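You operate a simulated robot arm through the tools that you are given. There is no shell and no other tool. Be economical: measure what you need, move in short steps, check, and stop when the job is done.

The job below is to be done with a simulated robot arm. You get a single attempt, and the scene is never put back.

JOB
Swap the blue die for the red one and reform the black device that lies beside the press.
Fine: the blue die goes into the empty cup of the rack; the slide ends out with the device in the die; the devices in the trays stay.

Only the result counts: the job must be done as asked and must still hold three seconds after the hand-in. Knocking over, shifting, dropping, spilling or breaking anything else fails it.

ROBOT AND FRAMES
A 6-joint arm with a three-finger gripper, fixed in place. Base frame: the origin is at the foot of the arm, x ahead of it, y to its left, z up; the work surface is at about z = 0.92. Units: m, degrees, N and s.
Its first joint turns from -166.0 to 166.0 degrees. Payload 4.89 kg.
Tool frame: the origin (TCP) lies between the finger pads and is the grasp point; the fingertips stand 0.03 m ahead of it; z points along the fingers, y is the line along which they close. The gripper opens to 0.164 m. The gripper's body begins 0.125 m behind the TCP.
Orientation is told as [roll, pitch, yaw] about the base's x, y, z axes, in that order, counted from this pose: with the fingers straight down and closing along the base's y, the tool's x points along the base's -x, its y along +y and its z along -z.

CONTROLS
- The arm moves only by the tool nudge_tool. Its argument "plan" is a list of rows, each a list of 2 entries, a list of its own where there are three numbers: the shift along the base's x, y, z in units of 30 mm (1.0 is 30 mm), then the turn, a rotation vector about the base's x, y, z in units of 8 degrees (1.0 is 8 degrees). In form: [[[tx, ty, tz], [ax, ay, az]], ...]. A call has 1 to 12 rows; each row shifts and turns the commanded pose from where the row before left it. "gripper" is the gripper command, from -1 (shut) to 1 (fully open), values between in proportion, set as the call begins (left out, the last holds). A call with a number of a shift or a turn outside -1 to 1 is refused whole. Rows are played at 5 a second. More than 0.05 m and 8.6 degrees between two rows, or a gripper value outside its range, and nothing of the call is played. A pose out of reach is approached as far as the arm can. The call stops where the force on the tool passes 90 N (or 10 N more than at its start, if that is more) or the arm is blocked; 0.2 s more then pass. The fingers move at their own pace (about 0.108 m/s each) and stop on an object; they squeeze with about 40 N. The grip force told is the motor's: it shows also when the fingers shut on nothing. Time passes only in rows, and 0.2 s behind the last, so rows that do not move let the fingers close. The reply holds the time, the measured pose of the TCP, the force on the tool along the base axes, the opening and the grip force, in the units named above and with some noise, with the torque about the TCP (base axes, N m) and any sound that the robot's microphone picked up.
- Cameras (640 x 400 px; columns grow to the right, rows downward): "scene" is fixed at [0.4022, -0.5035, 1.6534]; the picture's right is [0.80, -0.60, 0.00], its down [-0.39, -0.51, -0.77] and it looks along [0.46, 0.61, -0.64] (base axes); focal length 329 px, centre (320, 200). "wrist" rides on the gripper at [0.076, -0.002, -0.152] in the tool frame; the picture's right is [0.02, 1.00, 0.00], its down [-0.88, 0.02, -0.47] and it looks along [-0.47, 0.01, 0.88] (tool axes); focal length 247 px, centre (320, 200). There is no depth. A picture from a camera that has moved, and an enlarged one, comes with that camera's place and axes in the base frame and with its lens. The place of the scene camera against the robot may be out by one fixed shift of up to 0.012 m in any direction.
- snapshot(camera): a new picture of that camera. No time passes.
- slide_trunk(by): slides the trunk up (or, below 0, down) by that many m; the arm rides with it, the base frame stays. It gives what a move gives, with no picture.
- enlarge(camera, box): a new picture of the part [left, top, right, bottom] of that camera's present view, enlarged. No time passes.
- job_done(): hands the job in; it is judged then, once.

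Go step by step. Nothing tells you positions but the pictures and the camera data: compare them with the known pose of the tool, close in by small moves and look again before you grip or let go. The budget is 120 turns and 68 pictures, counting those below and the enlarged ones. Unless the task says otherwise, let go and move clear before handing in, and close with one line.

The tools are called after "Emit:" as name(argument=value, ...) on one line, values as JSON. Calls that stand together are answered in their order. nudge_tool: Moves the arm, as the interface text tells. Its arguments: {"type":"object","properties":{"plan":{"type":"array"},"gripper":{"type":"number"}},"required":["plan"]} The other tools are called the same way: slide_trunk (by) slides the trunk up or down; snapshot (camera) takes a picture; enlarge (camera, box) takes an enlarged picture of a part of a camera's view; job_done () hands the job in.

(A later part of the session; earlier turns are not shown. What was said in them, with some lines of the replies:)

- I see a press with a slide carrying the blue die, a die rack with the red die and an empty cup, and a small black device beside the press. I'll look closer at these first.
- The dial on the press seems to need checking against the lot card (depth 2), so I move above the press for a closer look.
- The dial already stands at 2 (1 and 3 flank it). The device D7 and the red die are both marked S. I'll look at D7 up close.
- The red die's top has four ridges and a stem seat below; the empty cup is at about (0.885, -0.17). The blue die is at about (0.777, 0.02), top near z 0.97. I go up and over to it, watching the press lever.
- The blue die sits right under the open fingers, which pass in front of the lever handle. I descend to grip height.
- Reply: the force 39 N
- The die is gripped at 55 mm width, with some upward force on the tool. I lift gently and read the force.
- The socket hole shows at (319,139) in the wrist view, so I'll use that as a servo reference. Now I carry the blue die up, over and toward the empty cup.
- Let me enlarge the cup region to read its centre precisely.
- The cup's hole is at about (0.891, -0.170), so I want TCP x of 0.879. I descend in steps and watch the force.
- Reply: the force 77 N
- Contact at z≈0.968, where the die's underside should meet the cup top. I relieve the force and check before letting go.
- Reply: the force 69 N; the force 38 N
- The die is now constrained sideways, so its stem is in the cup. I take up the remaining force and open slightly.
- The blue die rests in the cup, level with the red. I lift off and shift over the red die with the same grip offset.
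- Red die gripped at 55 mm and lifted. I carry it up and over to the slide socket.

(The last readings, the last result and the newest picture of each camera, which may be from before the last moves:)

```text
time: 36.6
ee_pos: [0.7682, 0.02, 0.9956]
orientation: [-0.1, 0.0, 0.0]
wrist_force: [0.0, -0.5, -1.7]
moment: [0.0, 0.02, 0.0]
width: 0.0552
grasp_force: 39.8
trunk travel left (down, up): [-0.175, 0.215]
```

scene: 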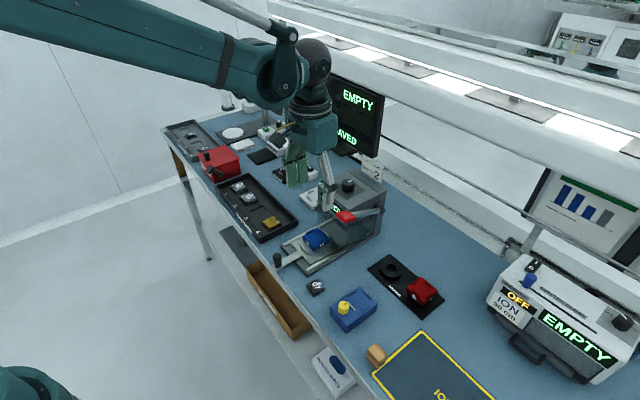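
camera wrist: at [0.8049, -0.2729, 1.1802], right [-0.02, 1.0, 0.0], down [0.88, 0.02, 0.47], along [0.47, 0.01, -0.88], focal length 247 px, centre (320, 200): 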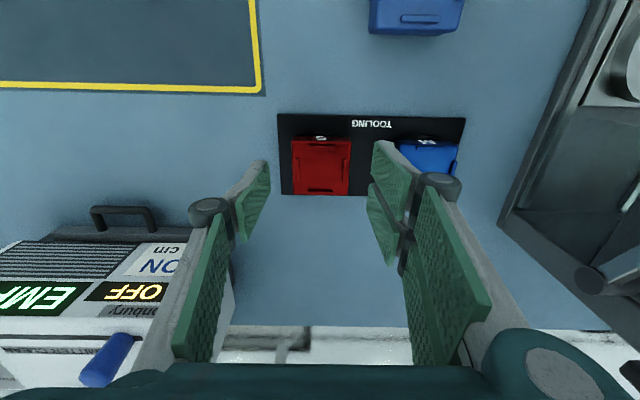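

Emit:
nudge_tool(plan=[[[0, 0, -0.1], [0, 0, 0]], [[0, 0, -0.1], [0, 0, 0]], [[0, 0, -0.05], [0, 0, 0]], [[0, 0, 0], [0, 0, 0]]])

Emit:
enlarge(camera="scene", box=[270, 180, 370, 280])

```text
time: 37.6
ee_pos: [0.767, 0.0203, 0.9879]
orientation: [0.0, 0.0, 0.1]
wrist_force: [0.1, 0.3, -2.1]
moment: [0.0, 0.02, 0.0]
width: 0.0553
grasp_force: 40.4
trunk travel left (down, up): [-0.175, 0.215]
```

```text
4.00 times, centred on (320, 230) of scene
camera zoom: at [0.4022, -0.5035, 1.6534], right [0.8, -0.6, 0.0], down [-0.39, -0.51, -0.77], along [0.46, 0.61, -0.64], focal length 1316 px, centre (320, 80)
```

zoom: 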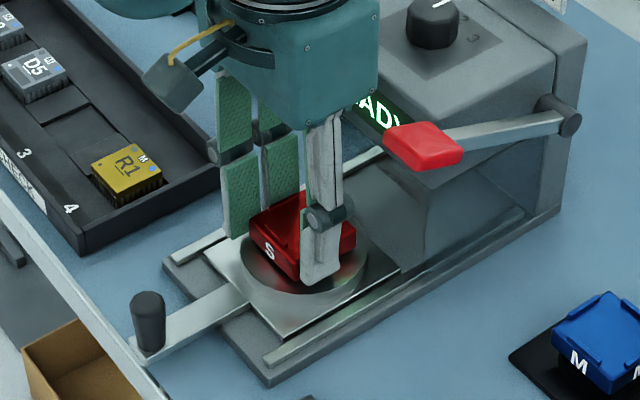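

Emit:
nudge_tool(plan=[[[0, 0, -0.06], [0, 0, 0]], [[0, 0, 0], [0, 0, 0]]])

Emit:
nudge_tool(plan=[[[0, 0, -0.05], [0, 0, 0]], [[0, 0, 0], [0, 0, 0]]])

```text
time: 38.2
ee_pos: [0.7695, 0.0202, 0.9866]
orientation: [0.0, 0.0, 0.0]
wrist_force: [-0.3, 0.3, -1.3]
moment: [0.0, -0.02, -0.03]
width: 0.0554
grasp_force: 40.1
trunk travel left (down, up): [-0.175, 0.215]
```

```text
time: 38.8
ee_pos: [0.7688, 0.0197, 0.9866]
orientation: [0.1, -0.1, 0.0]
wrist_force: [3.4, -0.4, 17.5]
moment: [0.11, -0.29, -0.02]
width: 0.0554
grasp_force: 39.9
trunk travel left (down, up): [-0.175, 0.215]
```

Contact at z≈0.986, exactly where a seated die should be. I let go gently and check.

Emit:
nudge_tool(plan=[[[0, 0, 0.02], [0, 0, 0]], [[0, 0, 0], [0, 0, 0]]])

Emit:
nudge_tool(plan=[[[0, 0, 0], [0, 0, 0]], [[0, 0, 0], [0, 0, 0]], [[0, 0, 0.5], [0, 0, 0]], [[0, 0, 0.9], [0, 0, 0]], [[0, 0, 1], [0, 0, 0]], [[0, 0, 1], [0, 0, 0]], [[0, 0, 1], [0, 0, 0]], [[0, 0, 0], [0, 0, 0]]], gripper=-0.05)

Emit:
snapshot(camera="wrist")

Emit:
enlarge(camera="wrist", box=[200, 50, 380, 170])

```text
time: 39.4
ee_pos: [0.7684, 0.0207, 0.9856]
orientation: [0.0, 0.0, -0.1]
wrist_force: [2.3, -2.2, 10.2]
moment: [0.02, -0.26, -0.02]
width: 0.0555
grasp_force: 39.9
trunk travel left (down, up): [-0.175, 0.215]
```

```text
time: 41.2
ee_pos: [0.7686, 0.0204, 1.1188]
orientation: [0.0, 0.1, 0.0]
wrist_force: [-0.7, -0.3, -0.7]
moment: [0.01, -0.1, 0.0]
width: 0.078
grasp_force: 0.0
trunk travel left (down, up): [-0.175, 0.215]
```

```text
26 pictures are left
camera wrist: at [0.6935, 0.0188, 1.2702], right [-0.02, 1.0, 0.0], down [0.88, 0.02, 0.47], along [0.47, 0.01, -0.88], focal length 247 px, centre (320, 200)
```

wrist: 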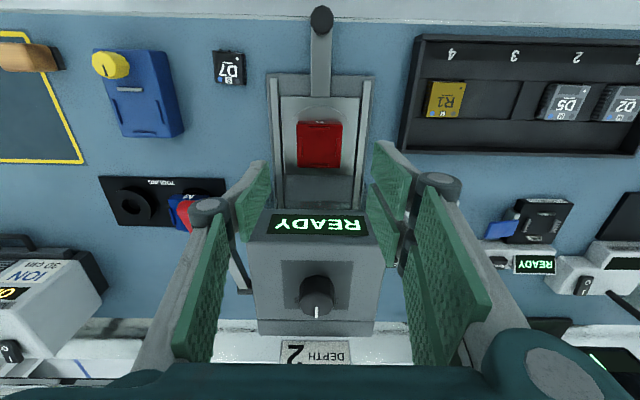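

```text
3.33 times, centred on (290, 110) of wrist
camera zoom: at [0.6935, 0.0188, 1.2702], right [-0.02, 1.0, 0.0], down [0.88, 0.02, 0.47], along [0.47, 0.01, -0.88], focal length 823 px, centre (420, 500)
```

zoom: 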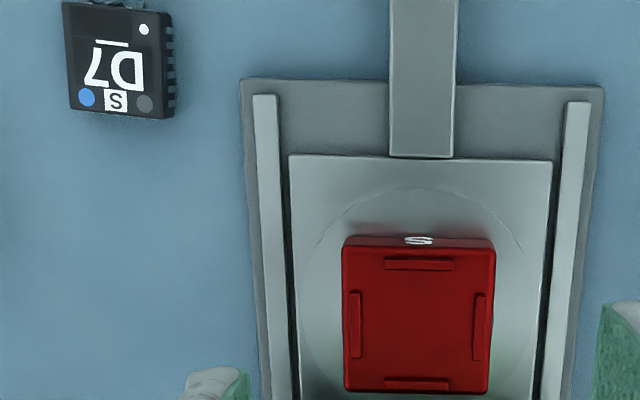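

The red die sits in the socket. Next is D7 at about (0.695, -0.0915), turned about -4°. I go above it with a narrower opening and look.

Emit:
nudge_tool(plan=[[[-0.9, -0.3, 0], [0, 0, 0]], [[-0.75, -0.7, 0], [0, 0, -0.25]], [[-0.4, -0.9, 0], [0, 0, -0.25]], [[-0.4, -0.9, 0], [0, 0, 0]], [[0, -0.93, 0], [0, 0, 0]], [[0, 0, -1], [0, 0, 0]], [[0, 0, -1], [0, 0, 0]], [[0, 0, -0.9], [0, 0, 0]], [[0, 0, 0], [0, 0, 0]]], gripper=-0.317)

Emit:
enlarge(camera="wrist", box=[240, 100, 400, 220])

Emit:
enlarge(camera="scene", box=[280, 250, 360, 310])

```text
time: 43.2
ee_pos: [0.6934, -0.091, 1.0312]
orientation: [0.0, 0.1, -4.0]
wrist_force: [-0.2, 0.7, -0.7]
moment: [0.02, 0.07, 0.03]
width: 0.0561
grasp_force: 0.1
trunk travel left (down, up): [-0.175, 0.215]
```

```text
3.33 times, centred on (320, 160) of wrist
camera zoom: at [0.6197, -0.0886, 1.1826], right [0.05, 1.0, 0.0], down [0.88, -0.04, 0.47], along [0.47, -0.02, -0.88], focal length 823 px, centre (320, 333)
```

zoom: 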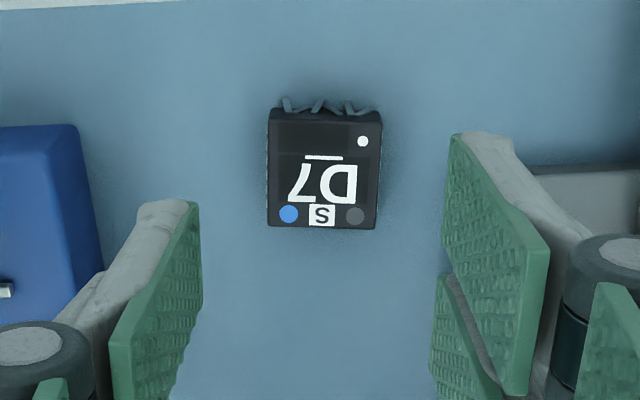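

```text
6.67 times, centred on (320, 280) of scene
camera zoom: at [0.4022, -0.5035, 1.6534], right [0.8, -0.6, 0.0], down [-0.39, -0.51, -0.77], along [0.46, 0.61, -0.64], focal length 2194 px, centre (320, -333)
```

zoom: 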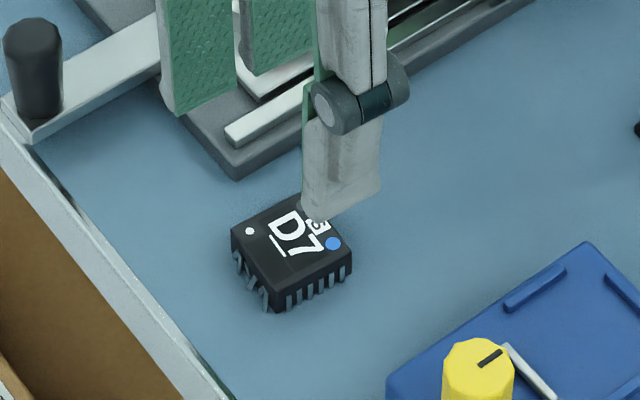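

Emit:
nudge_tool(plan=[[[0.05, 0, -0.9], [0, 0, -0.19]], [[0, 0, -0.9], [0, 0, 0]], [[0, 0, -0.65], [0, 0, 0]], [[0, 0, 0], [0, 0, 0]]])

Emit:
enlarge(camera="wrist", box=[240, 130, 400, 250])

Emit:
enlarge(camera="scene", box=[280, 250, 360, 310])

```text
time: 44.2
ee_pos: [0.6976, -0.0927, 0.9564]
orientation: [0.1, 0.0, -5.5]
wrist_force: [0.2, -0.5, -0.2]
moment: [0.01, 0.03, 0.04]
width: 0.0561
grasp_force: 0.1
trunk travel left (down, up): [-0.175, 0.215]
```

```text
3.33 times, centred on (320, 190) of wrist
camera zoom: at [0.6221, -0.087, 1.1091], right [0.07, 1.0, 0.0], down [0.88, -0.07, 0.47], along [0.47, -0.04, -0.88], focal length 823 px, centre (320, 233)
```

zoom: 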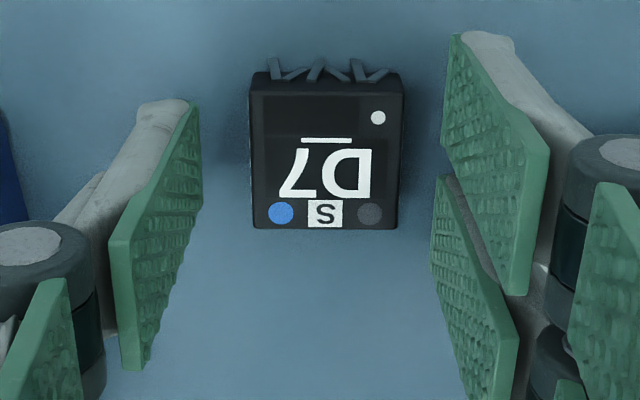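

```text
6.67 times, centred on (320, 280) of scene
camera zoom: at [0.4022, -0.5035, 1.6534], right [0.8, -0.6, 0.0], down [-0.39, -0.51, -0.77], along [0.46, 0.61, -0.64], focal length 2194 px, centre (320, -333)
```

zoom: 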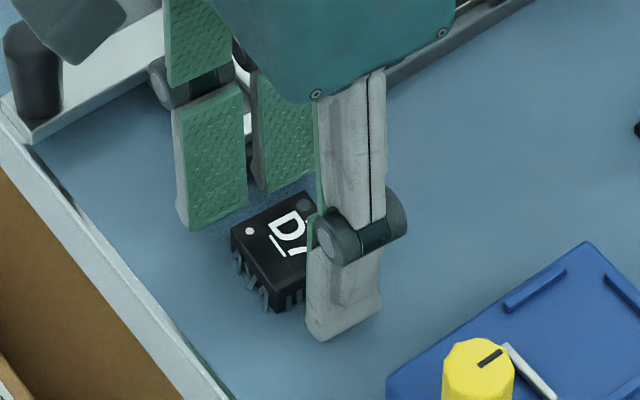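

D7 is centred between the fingers. I close on it.

Emit:
nudge_tool(plan=[[[0, 0, 0], [0, 0, 0]], [[0, 0, 0], [0, 0, 0]], [[0, 0, 0], [0, 0, 0]], [[0, 0, 0], [0, 0, 0]]], gripper=-1)

Emit:
enlarge(camera="wrist", box=[240, 130, 400, 250])

```text
time: 45.2
ee_pos: [0.6962, -0.0919, 0.9578]
orientation: [0.0, 0.0, -5.5]
wrist_force: [-0.3, -0.9, 2.0]
moment: [-0.02, -0.04, -0.02]
width: 0.0353
grasp_force: 40.3
trunk travel left (down, up): [-0.175, 0.215]
```

```text
3.33 times, centred on (320, 190) of wrist
camera zoom: at [0.6219, -0.087, 1.1094], right [0.07, 1.0, 0.0], down [0.88, -0.07, 0.47], along [0.47, -0.04, -0.88], focal length 823 px, centre (320, 233)
```

zoom: 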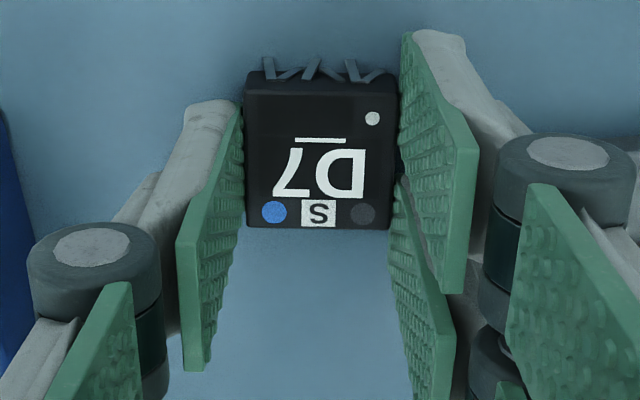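

D7 is gripped at 35 mm. I lift, straighten the turn, go left then forward over the red die.

Emit:
nudge_tool(plan=[[[0, 0, 0.3], [0, 0, 0]], [[0, 0, 0.8], [0, 0, 0]], [[0, 0, 1], [0, 0, 0]], [[0, 0, 1], [0, 0, 0]], [[0, 0, 1], [0, 0, 0]], [[0, 0, 1], [0, 0, 0]], [[0, 0.93, 0], [0, 0, 0.2]], [[0, 0.93, 0], [0, 0, 0.2]], [[0, 0.93, 0], [0, 0, 0.29]], [[0, 0.95, 0], [0, 0, 0]], [[0, 0, 0], [0, 0, 0]]])

Emit:
nudge_tool(plan=[[[0.9, 0, 0], [0, 0, 0]], [[0.9, 0, 0], [0, 0, 0]], [[0.9, 0, 0], [0, 0, 0]], [[0, 0, 0], [0, 0, 0]]])

Emit:
enlarge(camera="wrist", box=[240, 80, 400, 240])

```text
time: 47.6
ee_pos: [0.6969, 0.0208, 1.1106]
orientation: [-0.1, 0.0, 0.1]
wrist_force: [0.0, -0.5, -0.9]
moment: [0.03, 0.02, -0.02]
width: 0.0347
grasp_force: 39.8
trunk travel left (down, up): [-0.175, 0.215]
```

```text
time: 48.6
ee_pos: [0.7782, 0.0208, 1.1095]
orientation: [0.0, 0.1, 0.0]
wrist_force: [0.6, 0.1, -0.9]
moment: [0.03, 0.11, 0.01]
width: 0.0347
grasp_force: 40.2
trunk travel left (down, up): [-0.175, 0.215]
```

```text
2.50 times, centred on (320, 160) of wrist
camera zoom: at [0.7028, 0.0181, 1.2621], right [-0.02, 1.0, 0.0], down [0.88, 0.02, 0.47], along [0.47, 0.01, -0.88], focal length 617 px, centre (320, 300)
```

zoom: 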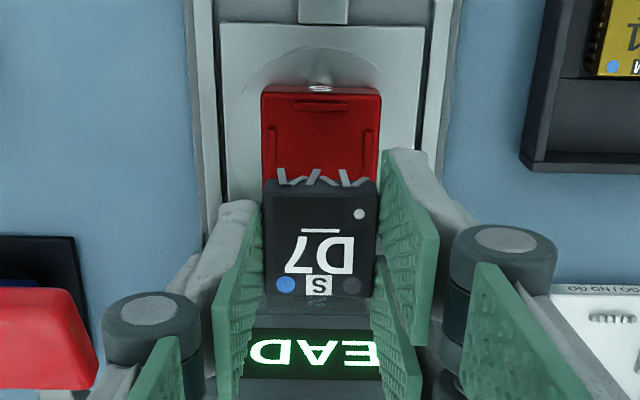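

Emit:
nudge_tool(plan=[[[0.07, -0.02, -0.9], [0, 0, 0]], [[0, 0, -0.9], [0, 0, 0]], [[0, 0, -0.9], [0, 0, 0]], [[0, 0, -0.2], [0, 0, 0]], [[0, 0, 0], [0, 0, 0]]])

Emit:
enlarge(camera="wrist", box=[260, 120, 380, 240])

Emit:
enlarge(camera="scene", box=[280, 200, 360, 270])

```text
time: 49.8
ee_pos: [0.7799, 0.0202, 1.0233]
orientation: [0.0, -0.1, 0.0]
wrist_force: [0.7, 0.4, -0.7]
moment: [0.01, 0.06, -0.02]
width: 0.0348
grasp_force: 39.8
trunk travel left (down, up): [-0.175, 0.215]
```

```text
3.33 times, centred on (320, 180) of wrist
camera zoom: at [0.7053, 0.0185, 1.175], right [-0.02, 1.0, 0.0], down [0.88, 0.02, 0.47], along [0.47, 0.01, -0.88], focal length 823 px, centre (320, 267)
```

zoom: 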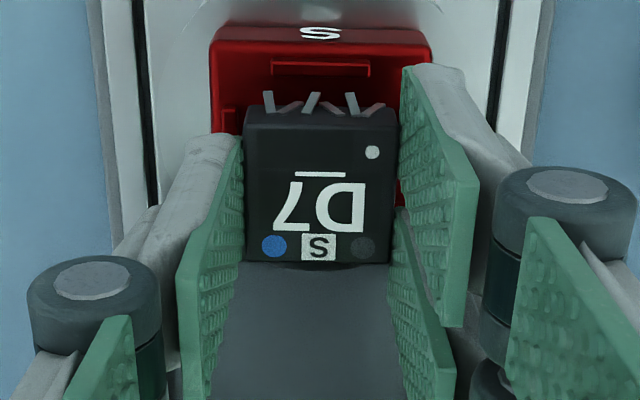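

```text
5.71 times, centred on (320, 235) of scene
camera zoom: at [0.4022, -0.5035, 1.6534], right [0.8, -0.6, 0.0], down [-0.39, -0.51, -0.77], along [0.46, 0.61, -0.64], focal length 1881 px, centre (320, 0)
```

zoom: 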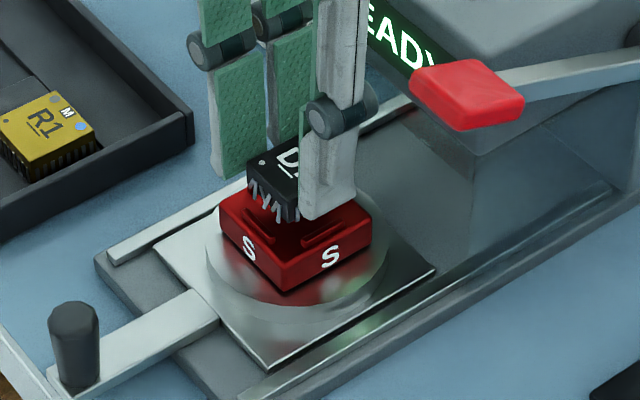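

Emit:
nudge_tool(plan=[[[0.05, 0, -0.25], [0, 0, 0]], [[0, 0, -0.15], [0, 0, 0]], [[0, 0, 0], [0, 0, 0]]])

Emit:
nudge_tool(plan=[[[0, 0, -0.07], [0, 0, 0]], [[0, 0, -0.07], [0, 0, 0]], [[0, 0, 0], [0, 0, 0]]])

Emit:
enlarge(camera="scene", box=[280, 200, 360, 270])

```text
time: 50.6
ee_pos: [0.7818, 0.0201, 1.0116]
orientation: [0.0, -0.1, 0.0]
wrist_force: [-1.1, -0.4, -1.0]
moment: [0.01, 0.02, -0.02]
width: 0.035
grasp_force: 39.6
trunk travel left (down, up): [-0.175, 0.215]
```

```text
time: 51.4
ee_pos: [0.7814, 0.0209, 1.0083]
orientation: [0.0, -0.1, -0.1]
wrist_force: [4.2, 1.6, 31.9]
moment: [0.03, -0.14, -0.04]
width: 0.0352
grasp_force: 39.7
trunk travel left (down, up): [-0.175, 0.215]
```

```text
5.71 times, centred on (320, 235) of scene
camera zoom: at [0.4022, -0.5035, 1.6534], right [0.8, -0.6, 0.0], down [-0.39, -0.51, -0.77], along [0.46, 0.61, -0.64], focal length 1881 px, centre (320, 0)
```

zoom: 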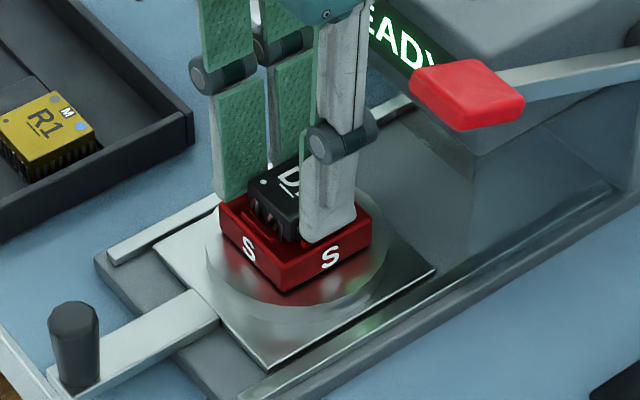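

Emit:
nudge_tool(plan=[[[0, 0, 0.04], [0, 0, 0]], [[0, 0, 0], [0, 0, 0]]])

Emit:
enlarge(camera="wrist", box=[260, 120, 380, 240])

```text
time: 52.0
ee_pos: [0.7807, 0.02, 1.0089]
orientation: [0.1, 0.0, 0.0]
wrist_force: [-0.7, 1.5, 12.7]
moment: [0.05, 0.13, 0.0]
width: 0.0347
grasp_force: 40.0
trunk travel left (down, up): [-0.175, 0.215]
```

```text
3.33 times, centred on (320, 180) of wrist
camera zoom: at [0.7053, 0.018, 1.1599], right [-0.02, 1.0, 0.0], down [0.88, 0.02, 0.47], along [0.47, 0.01, -0.88], focal length 823 px, centre (320, 267)
```

zoom: 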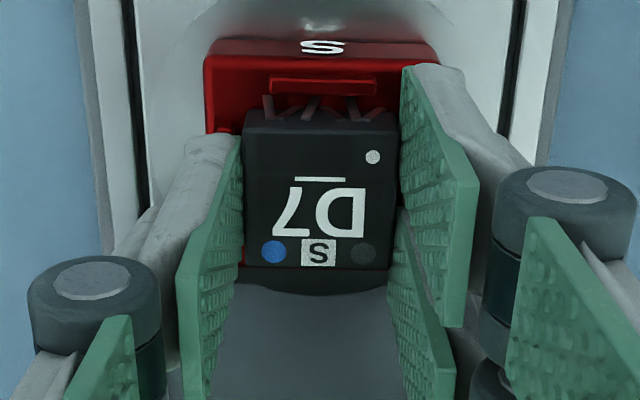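

The bent leads are close to the front ridge, so I lift a little, shift 1.2 mm forward and set down again, comparing contact height.

Emit:
nudge_tool(plan=[[[0, 0, 0.13], [0, 0, 0]], [[0.04, 0, 0], [0, 0, 0]], [[0, 0, -0.1], [0, 0, 0]], [[0, 0, 0], [0, 0, 0]]])

Emit:
nudge_tool(plan=[[[0, 0, -0.04], [0, 0, 0]], [[0, 0, 0], [0, 0, 0]]])

```text
time: 53.0
ee_pos: [0.781, 0.0201, 1.0088]
orientation: [-0.1, -0.1, -0.1]
wrist_force: [-0.6, 0.5, 0.4]
moment: [0.06, 0.0, 0.03]
width: 0.0349
grasp_force: 40.0
trunk travel left (down, up): [-0.175, 0.215]
```

```text
time: 53.6
ee_pos: [0.7822, 0.0206, 1.0086]
orientation: [0.0, 0.0, 0.0]
wrist_force: [-2.2, 0.3, 3.1]
moment: [-0.07, 0.09, 0.05]
width: 0.0348
grasp_force: 39.7
trunk travel left (down, up): [-0.175, 0.215]
```

Emit:
nudge_tool(plan=[[[0, 0, -0.04], [0, 0, 0]], [[0, 0, 0], [0, 0, 0]]])

Emit:
enlarge(camera="wrist", box=[260, 120, 380, 240])

```text
time: 54.2
ee_pos: [0.7804, 0.02, 1.0075]
orientation: [0.0, -0.1, 0.1]
wrist_force: [3.4, -0.8, 25.8]
moment: [-0.08, -0.09, 0.01]
width: 0.0348
grasp_force: 40.7
trunk travel left (down, up): [-0.175, 0.215]
```

```text
3.33 times, centred on (320, 180) of wrist
camera zoom: at [0.7067, 0.0179, 1.1597], right [-0.02, 1.0, 0.0], down [0.88, 0.02, 0.47], along [0.47, 0.01, -0.88], focal length 823 px, centre (320, 267)
```

zoom: 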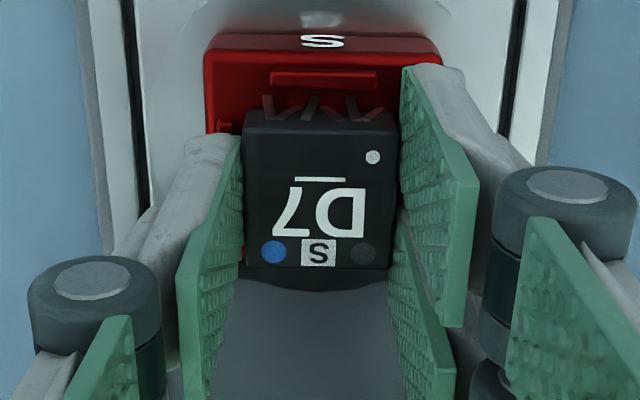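

The leads are now clear behind the ridge and the contact is central. I relieve, open and rise to check.

Emit:
nudge_tool(plan=[[[0, 0, 0.04], [0, 0, 0]], [[0, 0, 0], [0, 0, 0]]])

Emit:
nudge_tool(plan=[[[0, 0, 0], [0, 0, 0]], [[0, 0, 0], [0, 0, 0]], [[0, 0, 0.5], [0, 0, 0]], [[0, 0, 0.9], [0, 0, 0]], [[0, 0, 0.9], [0, 0, 0]], [[0, 0, 0], [0, 0, 0]]], gripper=-0.3)

Emit:
enlarge(camera="wrist", box=[240, 90, 400, 210])

```text
time: 54.8
ee_pos: [0.7825, 0.0212, 1.0082]
orientation: [-0.1, -0.1, 0.0]
wrist_force: [0.7, -1.3, 7.6]
moment: [-0.03, 0.03, -0.01]
width: 0.035
grasp_force: 40.0
trunk travel left (down, up): [-0.175, 0.215]
```

```text
time: 56.2
ee_pos: [0.7823, 0.0218, 1.0766]
orientation: [0.0, 0.0, 0.0]
wrist_force: [0.0, 0.1, -1.2]
moment: [0.01, -0.08, 0.0]
width: 0.0576
grasp_force: 0.0
trunk travel left (down, up): [-0.175, 0.215]
```

```text
3.33 times, centred on (320, 150) of wrist
camera zoom: at [0.7071, 0.0181, 1.229], right [-0.02, 1.0, 0.0], down [0.88, 0.02, 0.47], along [0.47, 0.01, -0.88], focal length 823 px, centre (320, 367)
```

zoom: 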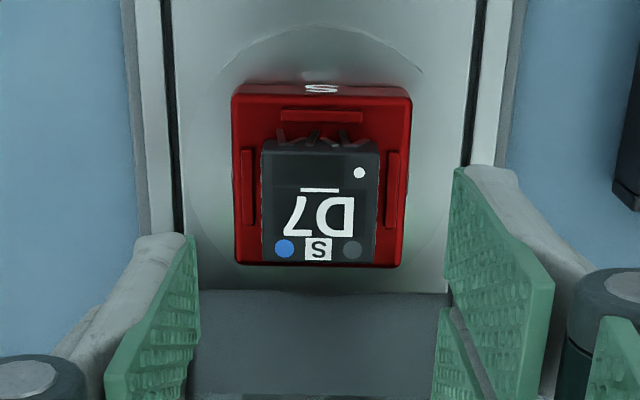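

Emit:
enlarge(camera="scene", box=[290, 215, 340, 255])

```text
10.00 times, centred on (315, 235) of scene
camera zoom: at [0.4022, -0.5035, 1.6534], right [0.8, -0.6, 0.0], down [-0.39, -0.51, -0.77], along [0.46, 0.61, -0.64], focal length 3291 px, centre (370, -150)
```

zoom: 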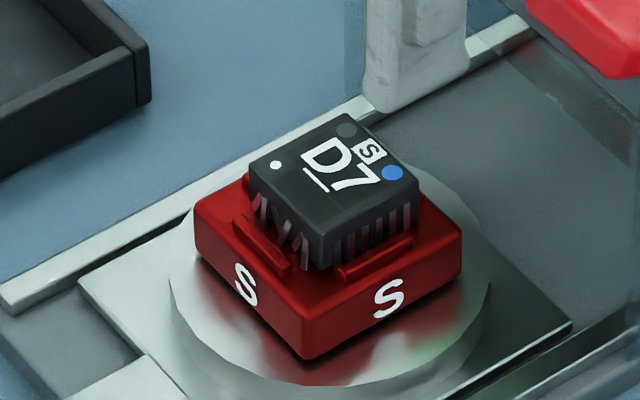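

D7 lies flat inside the ridges. Next I go to the slide's knob at about (0.653, 0.020).

Emit:
nudge_tool(plan=[[[-0.86, -0.01, 0.2], [0, 0, 0]], [[-0.86, -0.01, 0], [0, 0, 0]], [[-0.86, -0.02, 0], [0, 0, 0]], [[-0.86, -0.02, 0], [0, 0, 0]], [[-0.87, 0, 0], [0, 0, 0]], [[0, 0, -0.9], [0, 0, 0]], [[0, 0, 0], [0, 0, 0]]])

Emit:
snapshot(camera="wrist")

```text
time: 57.8
ee_pos: [0.6528, 0.0176, 1.0562]
orientation: [-0.1, 0.0, 0.0]
wrist_force: [-0.9, -0.4, -0.2]
moment: [0.01, -0.08, -0.02]
width: 0.0574
grasp_force: 0.0
trunk travel left (down, up): [-0.175, 0.215]
```

```text
11 pictures are left
camera wrist: at [0.5775, 0.0154, 1.2075], right [-0.02, 1.0, 0.0], down [0.88, 0.02, 0.47], along [0.47, 0.01, -0.88], focal length 247 px, centre (320, 200)
```

wrist: 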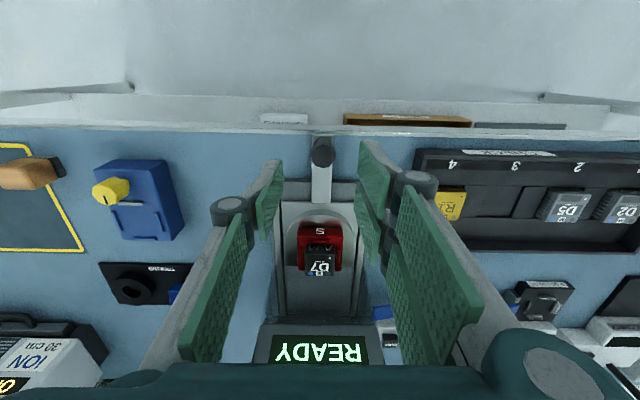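

Emit:
nudge_tool(plan=[[[-0.05, 0.07, -0.8], [0, 0, 0]], [[0, 0, -0.8], [0, 0, 0]], [[0, 0, -0.65], [0, 0, 0]], [[0, 0, 0], [0, 0, 0]]])

Emit:
nudge_tool(plan=[[[0, 0, 0], [0, 0, 0]], [[0, 0, 0], [0, 0, 0]], [[0, 0, 0], [0, 0, 0]], [[0, 0, 0], [0, 0, 0]]], gripper=-1)

Emit:
enlarge(camera="scene", box=[250, 170, 400, 290])

```text
time: 58.8
ee_pos: [0.652, 0.0212, 0.989]
orientation: [0.1, -0.1, 0.0]
wrist_force: [-0.3, -0.3, 0.3]
moment: [-0.02, 0.06, 0.04]
width: 0.0575
grasp_force: 0.0
trunk travel left (down, up): [-0.175, 0.215]
```

```text
time: 59.8
ee_pos: [0.6519, 0.0197, 0.9863]
orientation: [-0.1, 0.1, 0.0]
wrist_force: [-1.0, -9.4, -7.8]
moment: [-0.12, -0.12, 0.02]
width: 0.0216
grasp_force: 44.6
trunk travel left (down, up): [-0.175, 0.215]
```

```text
3.33 times, centred on (325, 230) of scene
camera zoom: at [0.4022, -0.5035, 1.6534], right [0.8, -0.6, 0.0], down [-0.39, -0.51, -0.77], along [0.46, 0.61, -0.64], focal length 1097 px, centre (303, 100)
```

zoom: 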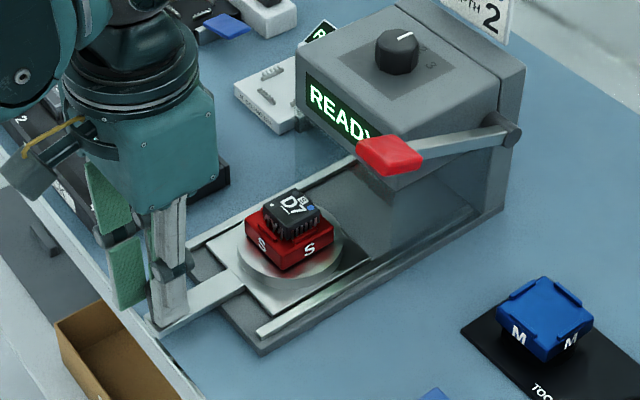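

The knob is held. I push the slide in slowly, watching the force.

Emit:
nudge_tool(plan=[[[0.15, 0, 0], [0, 0, 0]], [[0.3, 0, 0], [0, 0, 0]], [[0.3, 0, 0], [0, 0, 0]], [[0.3, 0, 0], [0, 0, 0]], [[0.3, 0, 0], [0, 0, 0]], [[0.3, 0, 0], [0, 0, 0]], [[0.3, 0, 0], [0, 0, 0]], [[0.3, 0, 0], [0, 0, 0]], [[0.15, 0, 0], [0, 0, 0]], [[0, 0, 0], [0, 0, 0]]])

Emit:
enlarge(camera="scene", box=[250, 170, 400, 290])

```text
time: 62.0
ee_pos: [0.7241, 0.0198, 0.9884]
orientation: [0.0, 0.1, -0.2]
wrist_force: [0.5, -12.8, -16.5]
moment: [-0.07, 0.28, 0.02]
width: 0.0211
grasp_force: 44.6
trunk travel left (down, up): [-0.175, 0.215]
```

```text
3.33 times, centred on (325, 230) of scene
camera zoom: at [0.4022, -0.5035, 1.6534], right [0.8, -0.6, 0.0], down [-0.39, -0.51, -0.77], along [0.46, 0.61, -0.64], focal length 1097 px, centre (303, 100)
```

zoom: 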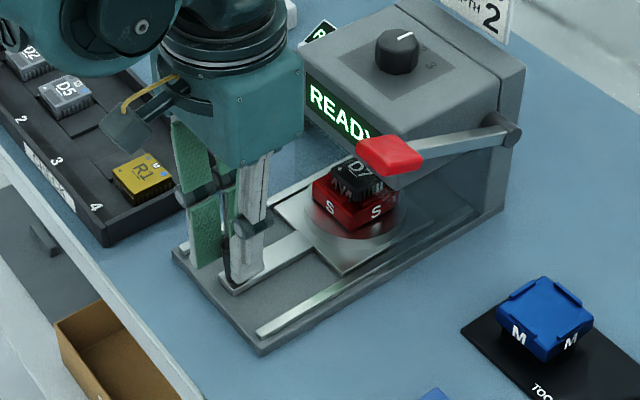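

Emit:
nudge_tool(plan=[[[0.2, 0, 0], [0, 0, 0]], [[0.2, 0, 0], [0, 0, 0]], [[0.2, 0, 0], [0, 0, 0]], [[0.2, 0, 0], [0, 0, 0]], [[0.2, 0, 0], [0, 0, 0]], [[0.2, 0, 0], [0, 0, 0]], [[0, 0, 0], [0, 0, 0]]])

```text
time: 63.6
ee_pos: [0.7595, 0.0202, 0.9878]
orientation: [-0.1, 0.0, 0.1]
wrist_force: [0.0, -7.1, -15.3]
moment: [-0.08, 0.07, 0.04]
width: 0.0213
grasp_force: 44.9
trunk travel left (down, up): [-0.175, 0.215]
```

Emit:
nudge_tool(plan=[[[0.15, 0, 0], [0, 0, 0]], [[0.1, 0, 0], [0, 0, 0]], [[0.1, 0, 0], [0, 0, 0]], [[0, 0, 0], [0, 0, 0]]])

Emit:
enlarge(camera="scene", box=[270, 170, 390, 270])

```text
time: 64.6
ee_pos: [0.7687, 0.0206, 0.9903]
orientation: [0.0, -0.1, 0.2]
wrist_force: [-27.3, -2.3, 4.3]
moment: [-0.01, 0.66, 0.03]
width: 0.0221
grasp_force: 44.9
trunk travel left (down, up): [-0.175, 0.215]
```

```text
4.00 times, centred on (330, 220) of scene
camera zoom: at [0.4022, -0.5035, 1.6534], right [0.8, -0.6, 0.0], down [-0.39, -0.51, -0.77], along [0.46, 0.61, -0.64], focal length 1316 px, centre (280, 120)
```

zoom: 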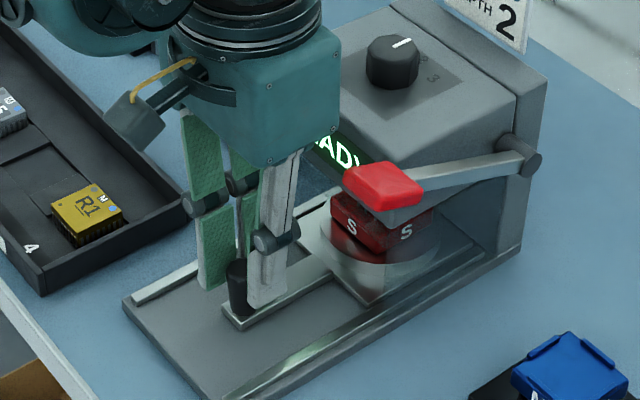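

Emit:
nudge_tool(plan=[[[0.08, 0, 0], [0, 0, 0]], [[0, 0, 0], [0, 0, 0]]])

```text
time: 65.2
ee_pos: [0.7706, 0.021, 0.9892]
orientation: [0.0, -0.1, 0.1]
wrist_force: [-30.6, -1.2, 3.8]
moment: [0.01, 0.52, 0.03]
width: 0.0224
grasp_force: 45.2
trunk travel left (down, up): [-0.175, 0.215]
```

Emit:
nudge_tool(plan=[[[0.1, 0, 0], [0, 0, 0]], [[0, 0, 0], [0, 0, 0]]])

Emit:
enlarge(camera="scene", box=[270, 170, 390, 270])

```text
time: 65.8
ee_pos: [0.7745, 0.0201, 0.9895]
orientation: [0.0, 0.0, 0.2]
wrist_force: [-32.0, 1.1, 0.0]
moment: [0.03, 0.29, 0.01]
width: 0.022
grasp_force: 45.1
trunk travel left (down, up): [-0.175, 0.215]
```

```text
4.00 times, centred on (330, 220) of scene
camera zoom: at [0.4022, -0.5035, 1.6534], right [0.8, -0.6, 0.0], down [-0.39, -0.51, -0.77], along [0.46, 0.61, -0.64], focal length 1316 px, centre (280, 120)
```

zoom: 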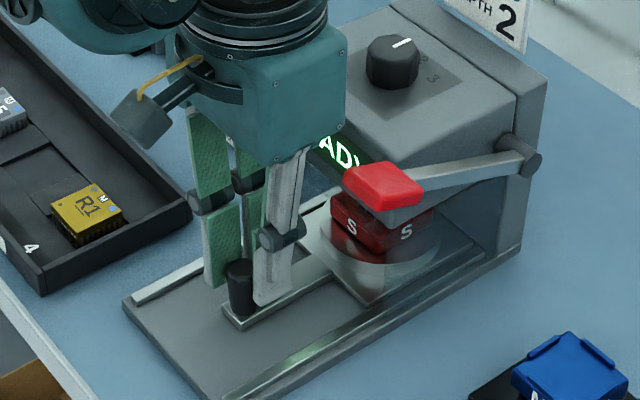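

The slide is fully in: the fingers now slip on the knob while the die stays put. I release, rise, and go above the lever handle with closed fingers.

Emit:
nudge_tool(plan=[[[-0.3, 0, 0], [0, 0, 0]], [[0, 0, 0], [0, 0, 0]], [[0, 0, 0.7], [0, 0, 0]], [[0, 0, 1], [0, 0, 0]], [[0, 0, 1], [0, 0, 0]], [[0, 0, 1], [0, 0, 0]], [[0, 0, 1], [0, 0, 0]], [[0, 0, 1], [0, 0, 0]], [[0, 0, 1], [0, 0, 0]], [[0, 0, 0], [0, 0, 0]]], gripper=-0.4)

Emit:
nudge_tool(plan=[[[0.4, -0.95, 0], [0, 0, 0]], [[0.4, -0.95, 0], [0, 0, 0]], [[0.3, -0.97, 0], [0, 0, 0]], [[0, 0, 0], [0, 0, 0]]], gripper=-1)

Emit:
snapshot(camera="wrist")

```text
time: 68.0
ee_pos: [0.7673, 0.0206, 1.1887]
orientation: [0.0, 0.1, 0.0]
wrist_force: [-0.1, 0.2, 1.2]
moment: [-0.02, -0.06, 0.02]
width: 0.0492
grasp_force: 0.0
trunk travel left (down, up): [-0.175, 0.215]
```

```text
time: 69.0
ee_pos: [0.7982, -0.065, 1.1899]
orientation: [-0.1, 0.0, -0.1]
wrist_force: [-0.4, -0.1, -0.2]
moment: [0.04, 0.01, 0.01]
width: 0.0003
grasp_force: 40.1
trunk travel left (down, up): [-0.175, 0.215]
```

```text
6 pictures are left
camera wrist: at [0.7246, -0.0674, 1.3412], right [-0.02, 1.0, 0.0], down [0.88, 0.02, 0.47], along [0.47, 0.01, -0.88], focal length 247 px, centre (320, 200)
```

wrist: 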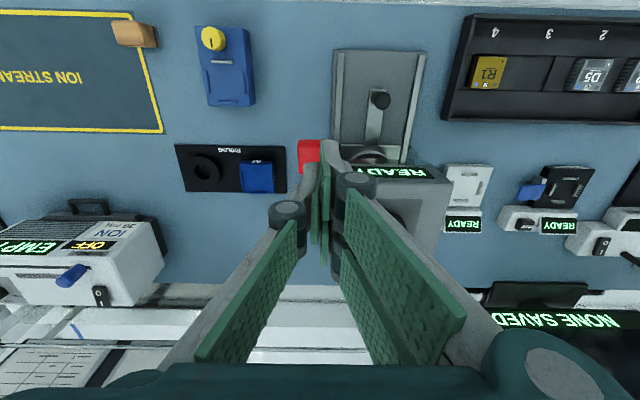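

Emit:
nudge_tool(plan=[[[0.1, -0.15, -0.8], [0, 0, 0]], [[0, 0, -0.4], [0, 0, 0]], [[0, 0, -0.2], [0, 0, 0]], [[0, 0, -0.2], [0, 0, 0]], [[0, 0, -0.2], [0, 0, 0]], [[0, 0, 0], [0, 0, 0]]])

```text
time: 70.4
ee_pos: [0.8018, -0.0701, 1.1351]
orientation: [0.0, -0.1, 0.0]
wrist_force: [0.1, -0.5, 2.0]
moment: [0.02, 0.05, 0.02]
width: 0.0001
grasp_force: 40.2
trunk travel left (down, up): [-0.175, 0.215]
```

Emit:
nudge_tool(plan=[[[0, 0, -0.25], [0, 0, 0]], [[0, 0, -0.25], [0, 0, 0]], [[0, 0, -0.25], [0, 0, 0]], [[0, 0, 0], [0, 0, 0]]])

Emit:
enlarge(camera="scene", box=[300, 150, 410, 250])

```text
time: 71.4
ee_pos: [0.8041, -0.0703, 1.113]
orientation: [-0.1, -0.1, 0.0]
wrist_force: [0.4, 1.2, 1.3]
moment: [0.02, 0.04, -0.02]
width: 0.0
grasp_force: 40.0
trunk travel left (down, up): [-0.175, 0.215]
```

```text
4.00 times, centred on (355, 200) of scene
camera zoom: at [0.4022, -0.5035, 1.6534], right [0.8, -0.6, 0.0], down [-0.39, -0.51, -0.77], along [0.46, 0.61, -0.64], focal length 1316 px, centre (180, 200)
```

zoom: 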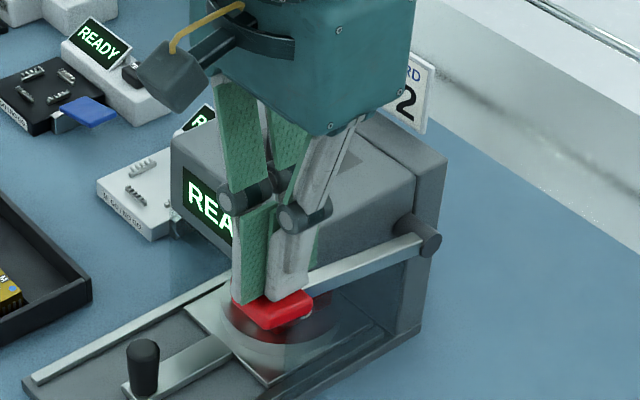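

The lever follows down with little force. I keep pressing.

Emit:
nudge_tool(plan=[[[0, 0, -0.25], [0, 0, 0]], [[0, 0, -0.25], [0, 0, 0]], [[0, 0, -0.25], [0, 0, 0]], [[0, 0, -0.25], [0, 0, 0]], [[0, 0, 0], [0, 0, 0]]])

```text
time: 72.6
ee_pos: [0.8018, -0.0701, 1.0821]
orientation: [0.0, 0.0, -0.1]
wrist_force: [-1.3, 1.5, 3.3]
moment: [0.08, -0.01, 0.03]
width: 0.0058
grasp_force: 44.5
trunk travel left (down, up): [-0.175, 0.215]
```

Emit:
nudge_tool(plan=[[[0, 0, -0.2], [0, 0, 0]], [[0, 0, -0.2], [0, 0, 0]], [[0, 0, 0], [0, 0, 0]]])

Emit:
enlarge(camera="scene", box=[300, 150, 410, 250])

```text
time: 73.4
ee_pos: [0.8027, -0.0698, 1.0714]
orientation: [0.0, -0.1, -0.1]
wrist_force: [2.4, -1.1, 4.9]
moment: [-0.05, -0.12, 0.0]
width: 0.006
grasp_force: 45.1
trunk travel left (down, up): [-0.175, 0.215]
```

```text
4.00 times, centred on (355, 200) of scene
camera zoom: at [0.4022, -0.5035, 1.6534], right [0.8, -0.6, 0.0], down [-0.39, -0.51, -0.77], along [0.46, 0.61, -0.64], focal length 1316 px, centre (180, 200)
```

zoom: 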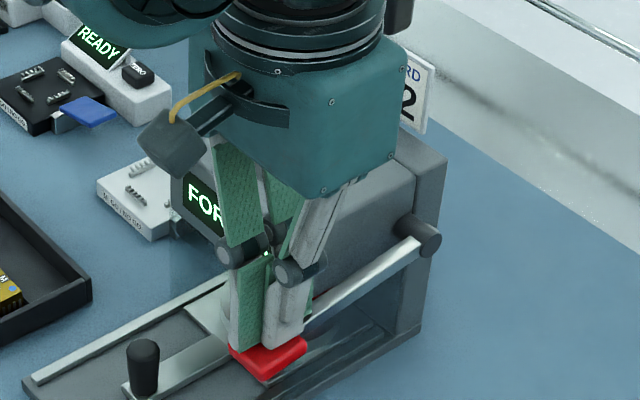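

The display has changed to "FOR…". I press a little further to reach the end of the stroke.

Emit:
nudge_tool(plan=[[[0, 0, -0.2], [0, 0, 0]], [[0, 0, -0.2], [0, 0, 0]], [[0, 0, 0], [0, 0, 0]], [[0, 0, 0], [0, 0, 0]]])

```text
time: 74.4
ee_pos: [0.8023, -0.0705, 1.061]
orientation: [0.1, 0.0, 0.0]
wrist_force: [-1.3, 1.2, 5.9]
moment: [0.06, -0.18, 0.06]
width: 0.0
grasp_force: 45.8
trunk travel left (down, up): [-0.175, 0.215]
```

Emit:
nudge_tool(plan=[[[0, 0, -0.2], [0, 0, 0]], [[0, 0, -0.2], [0, 0, 0]], [[0, 0, 0], [0, 0, 0]]])

Emit:
enlarge(camera="scene", box=[300, 150, 410, 250])

```text
time: 75.0
ee_pos: [0.8029, -0.0703, 1.0568]
orientation: [0.0, -0.3, 0.0]
wrist_force: [-15.7, 3.0, 65.1]
moment: [0.2, -1.6, 0.16]
width: 0.0001
grasp_force: 44.3
trunk travel left (down, up): [-0.175, 0.215]
stopped in row 2: the force on the tool passed its limit at 104 N (the readings are from after the stop); the commanded pose is now the measured one
```

```text
4.00 times, centred on (355, 200) of scene
camera zoom: at [0.4022, -0.5035, 1.6534], right [0.8, -0.6, 0.0], down [-0.39, -0.51, -0.77], along [0.46, 0.61, -0.64], focal length 1316 px, centre (180, 200)
```

zoom: 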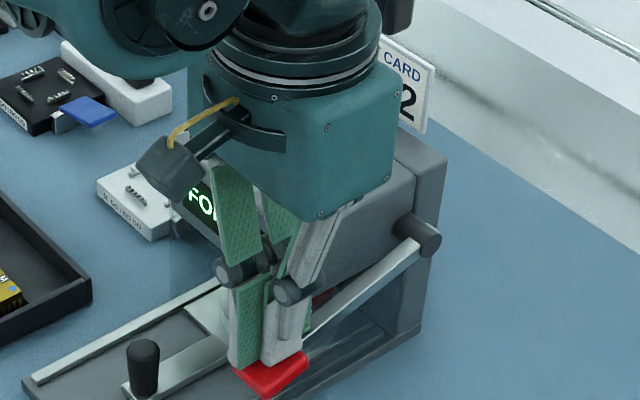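

Stroke end reached. I raise off the lever and see whether it springs back.

Emit:
nudge_tool(plan=[[[0, 0, 0.3], [0, 0, 0]], [[0, 0, 0.5], [0, 0, 0]], [[0, 0, 0.6], [0, 0, 0]], [[0, 0, 0.7], [0, 0, 0]], [[0, 0, 0.8], [0, 0, 0]], [[0, 0, 1], [0, 0, 0]], [[0, 0, 1], [0, 0, 0]], [[-1, 0.95, 0], [0, 0, 0]], [[-1, 0.95, 0], [0, 0, 0]], [[-0.5, 0.95, 0], [0, 0, 0]], [[0, 0.1, 0], [0, 0, 0]]])

Emit:
enlarge(camera="scene", box=[260, 160, 400, 270])

```text
time: 77.4
ee_pos: [0.7291, 0.0184, 1.1989]
orientation: [0.0, -0.2, 0.1]
wrist_force: [-0.1, 0.4, 0.1]
moment: [-0.03, -0.13, -0.06]
width: 0.0
grasp_force: 44.7
trunk travel left (down, up): [-0.175, 0.215]
```

```text
3.64 times, centred on (330, 215) of scene
camera zoom: at [0.4022, -0.5035, 1.6534], right [0.8, -0.6, 0.0], down [-0.39, -0.51, -0.77], along [0.46, 0.61, -0.64], focal length 1197 px, centre (284, 146)
```

zoom: 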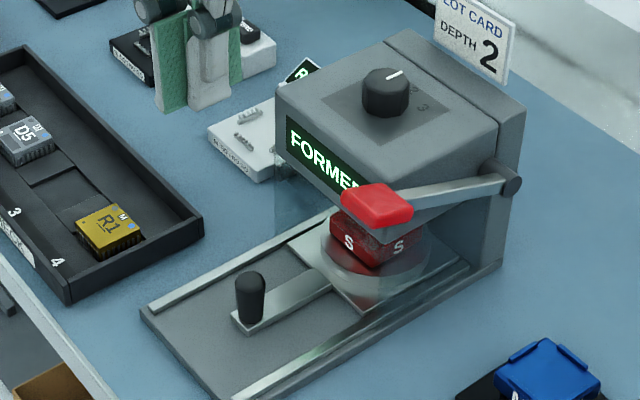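

The display reads FORMED and the lever is back up. I return to the knob (now about x 0.767), grip it and pull the slide out.

Emit:
nudge_tool(plan=[[[0.6, 0.05, 0], [0, 0, 0]], [[0.63, 0, -0.3], [0, 0, 0]], [[0, 0, -1], [0, 0, 0]], [[0, 0, -1], [0, 0, 0]], [[0, 0, -1], [0, 0, 0]], [[0, 0, -1], [0, 0, 0]], [[0, 0, -1], [0, 0, 0]], [[0, 0, -0.9], [0, 0, 0]], [[0, 0, -0.8], [0, 0, 0]], [[0, 0, 0], [0, 0, 0]]], gripper=-0.3)

Emit:
nudge_tool(plan=[[[0, 0, 0], [0, 0, 0]], [[0, 0, 0], [0, 0, 0]], [[0, 0, 0], [0, 0, 0]], [[0, 0, 0], [0, 0, 0]]], gripper=-1)

```text
time: 79.6
ee_pos: [0.7669, 0.0183, 0.989]
orientation: [-0.1, -0.1, -0.1]
wrist_force: [-0.4, -0.1, 0.0]
moment: [0.01, 0.02, -0.01]
width: 0.0576
grasp_force: 0.1
trunk travel left (down, up): [-0.175, 0.215]
```

```text
time: 80.6
ee_pos: [0.7669, 0.0192, 0.9883]
orientation: [0.0, -0.1, 0.1]
wrist_force: [-4.2, 30.3, -12.2]
moment: [0.21, -0.17, -0.15]
width: 0.0222
grasp_force: 45.0
trunk travel left (down, up): [-0.175, 0.215]
```

Emit:
nudge_tool(plan=[[[0, 0.05, 0], [0, 0, 0]], [[-0.1, 0, 0], [0, 0, 0]], [[-0.3, 0, 0], [0, 0, 0]], [[-0.3, 0, 0], [0, 0, 0]], [[-0.3, 0, 0], [0, 0, 0]], [[-0.3, 0, 0], [0, 0, 0]], [[-0.3, 0, 0], [0, 0, 0]], [[-0.3, 0, 0], [0, 0, 0]], [[-0.3, 0, 0], [0, 0, 0]], [[-0.3, 0, 0], [0, 0, 0]], [[0, 0, 0], [0, 0, 0]]])

Emit:
nudge_tool(plan=[[[-0.3, 0, 0], [0, 0, 0]], [[-0.3, 0, 0], [0, 0, 0]], [[-0.3, 0, 0], [0, 0, 0]], [[-0.2, 0, 0], [0, 0, 0]], [[0, 0, 0], [0, 0, 0]]])

```text
time: 83.0
ee_pos: [0.692, 0.0206, 0.988]
orientation: [0.0, -0.1, 0.1]
wrist_force: [-1.1, -12.9, -21.0]
moment: [-0.09, -0.03, 0.04]
width: 0.0223
grasp_force: 45.3
trunk travel left (down, up): [-0.175, 0.215]
```

```text
time: 84.2
ee_pos: [0.6578, 0.0202, 0.9891]
orientation: [0.0, -0.2, 0.0]
wrist_force: [-6.0, -22.7, -25.6]
moment: [-0.11, 0.01, 0.07]
width: 0.0221
grasp_force: 44.7
trunk travel left (down, up): [-0.175, 0.215]
```

Emit:
nudge_tool(plan=[[[-0.12, 0, 0], [0, 0, 0]], [[-0.1, 0, 0], [0, 0, 0]], [[0, 0, 0], [0, 0, 0]]])

Emit:
nudge_tool(plan=[[[-0.06, 0, 0], [0, 0, 0]], [[-0.04, 0, 0], [0, 0, 0]], [[0, 0, 0], [0, 0, 0]]])

```text
time: 85.0
ee_pos: [0.6533, 0.0188, 0.9878]
orientation: [0.0, -0.2, 0.0]
wrist_force: [22.9, -24.2, 4.4]
moment: [-0.18, -0.24, 0.12]
width: 0.0216
grasp_force: 44.5
trunk travel left (down, up): [-0.175, 0.215]
```

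```text
time: 85.8
ee_pos: [0.6505, 0.0208, 0.9875]
orientation: [0.0, -0.1, 0.0]
wrist_force: [42.4, -23.0, 7.9]
moment: [-0.19, -0.34, 0.02]
width: 0.022
grasp_force: 44.1
trunk travel left (down, up): [-0.175, 0.215]
```

The slide is at its outer stop. I relieve, release and rise clear, then check.

Emit:
nudge_tool(plan=[[[0.06, -0.04, 0], [0, 0, 0]], [[0, 0, 0], [0, 0, 0]]])

Emit:
nudge_tool(plan=[[[0, 0, 0], [0, 0, 0]], [[0, 0, 0], [0, 0, 0]], [[0, 0, 0.7], [0, 0, 0]], [[0, 0, 1], [0, 0, 0]], [[0, 0, 1], [0, 0, 0]], [[0, 0, 1], [0, 0, 0]], [[0, 0, 1], [0, 0, 0]], [[0, 0, 1], [0, 0, 0]], [[0, 0, 1], [0, 0, 0]], [[0, 0, 0], [0, 0, 0]]], gripper=-0.3)

Emit:
enlarge(camera="scene", box=[260, 160, 450, 310])

```text
time: 86.4
ee_pos: [0.6499, 0.0204, 0.9889]
orientation: [0.0, -0.2, 0.1]
wrist_force: [20.3, -7.0, -0.2]
moment: [-0.02, -0.1, -0.03]
width: 0.0219
grasp_force: 44.6
trunk travel left (down, up): [-0.175, 0.215]
```

```text
time: 88.6
ee_pos: [0.6488, 0.0195, 1.1901]
orientation: [-0.1, -0.2, -0.1]
wrist_force: [-0.4, -0.2, 0.9]
moment: [0.02, -0.06, -0.01]
width: 0.0576
grasp_force: 0.0
trunk travel left (down, up): [-0.175, 0.215]
```

```text
2.67 times, centred on (355, 235) of scene
camera zoom: at [0.4022, -0.5035, 1.6534], right [0.8, -0.6, 0.0], down [-0.39, -0.51, -0.77], along [0.46, 0.61, -0.64], focal length 878 px, centre (227, 107)
```

zoom: 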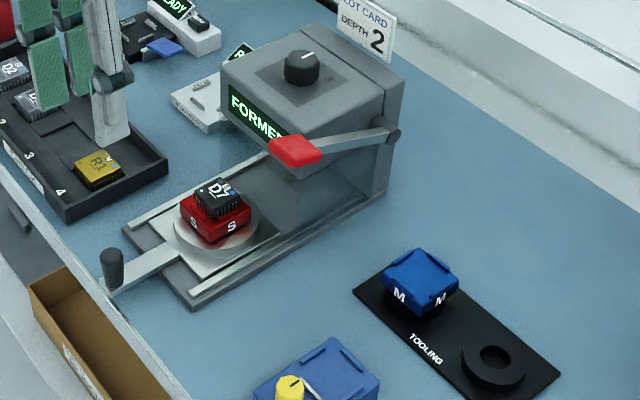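

Emit:
enlarge(camera="scene", box=[290, 215, 340, 255])

```text
10.00 times, centred on (315, 235) of scene
camera zoom: at [0.4022, -0.5035, 1.6534], right [0.8, -0.6, 0.0], down [-0.39, -0.51, -0.77], along [0.46, 0.61, -0.64], focal length 3291 px, centre (370, -150)
```

zoom: 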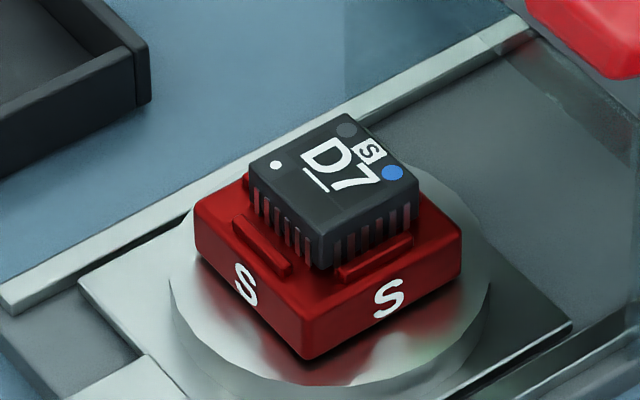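

D7's leads are now straight. It lies in the red die with the slide out, the blue die is in the rack cup, and the arm is clear, so I hand in.

Emit:
job_done()

```text
The job is handed in.
```

The job is handed in: the press shows FORMED and D7's leads are straight, D7 lies in the red die with the slide out, and the blue die is in the rack's formerly empty cup.
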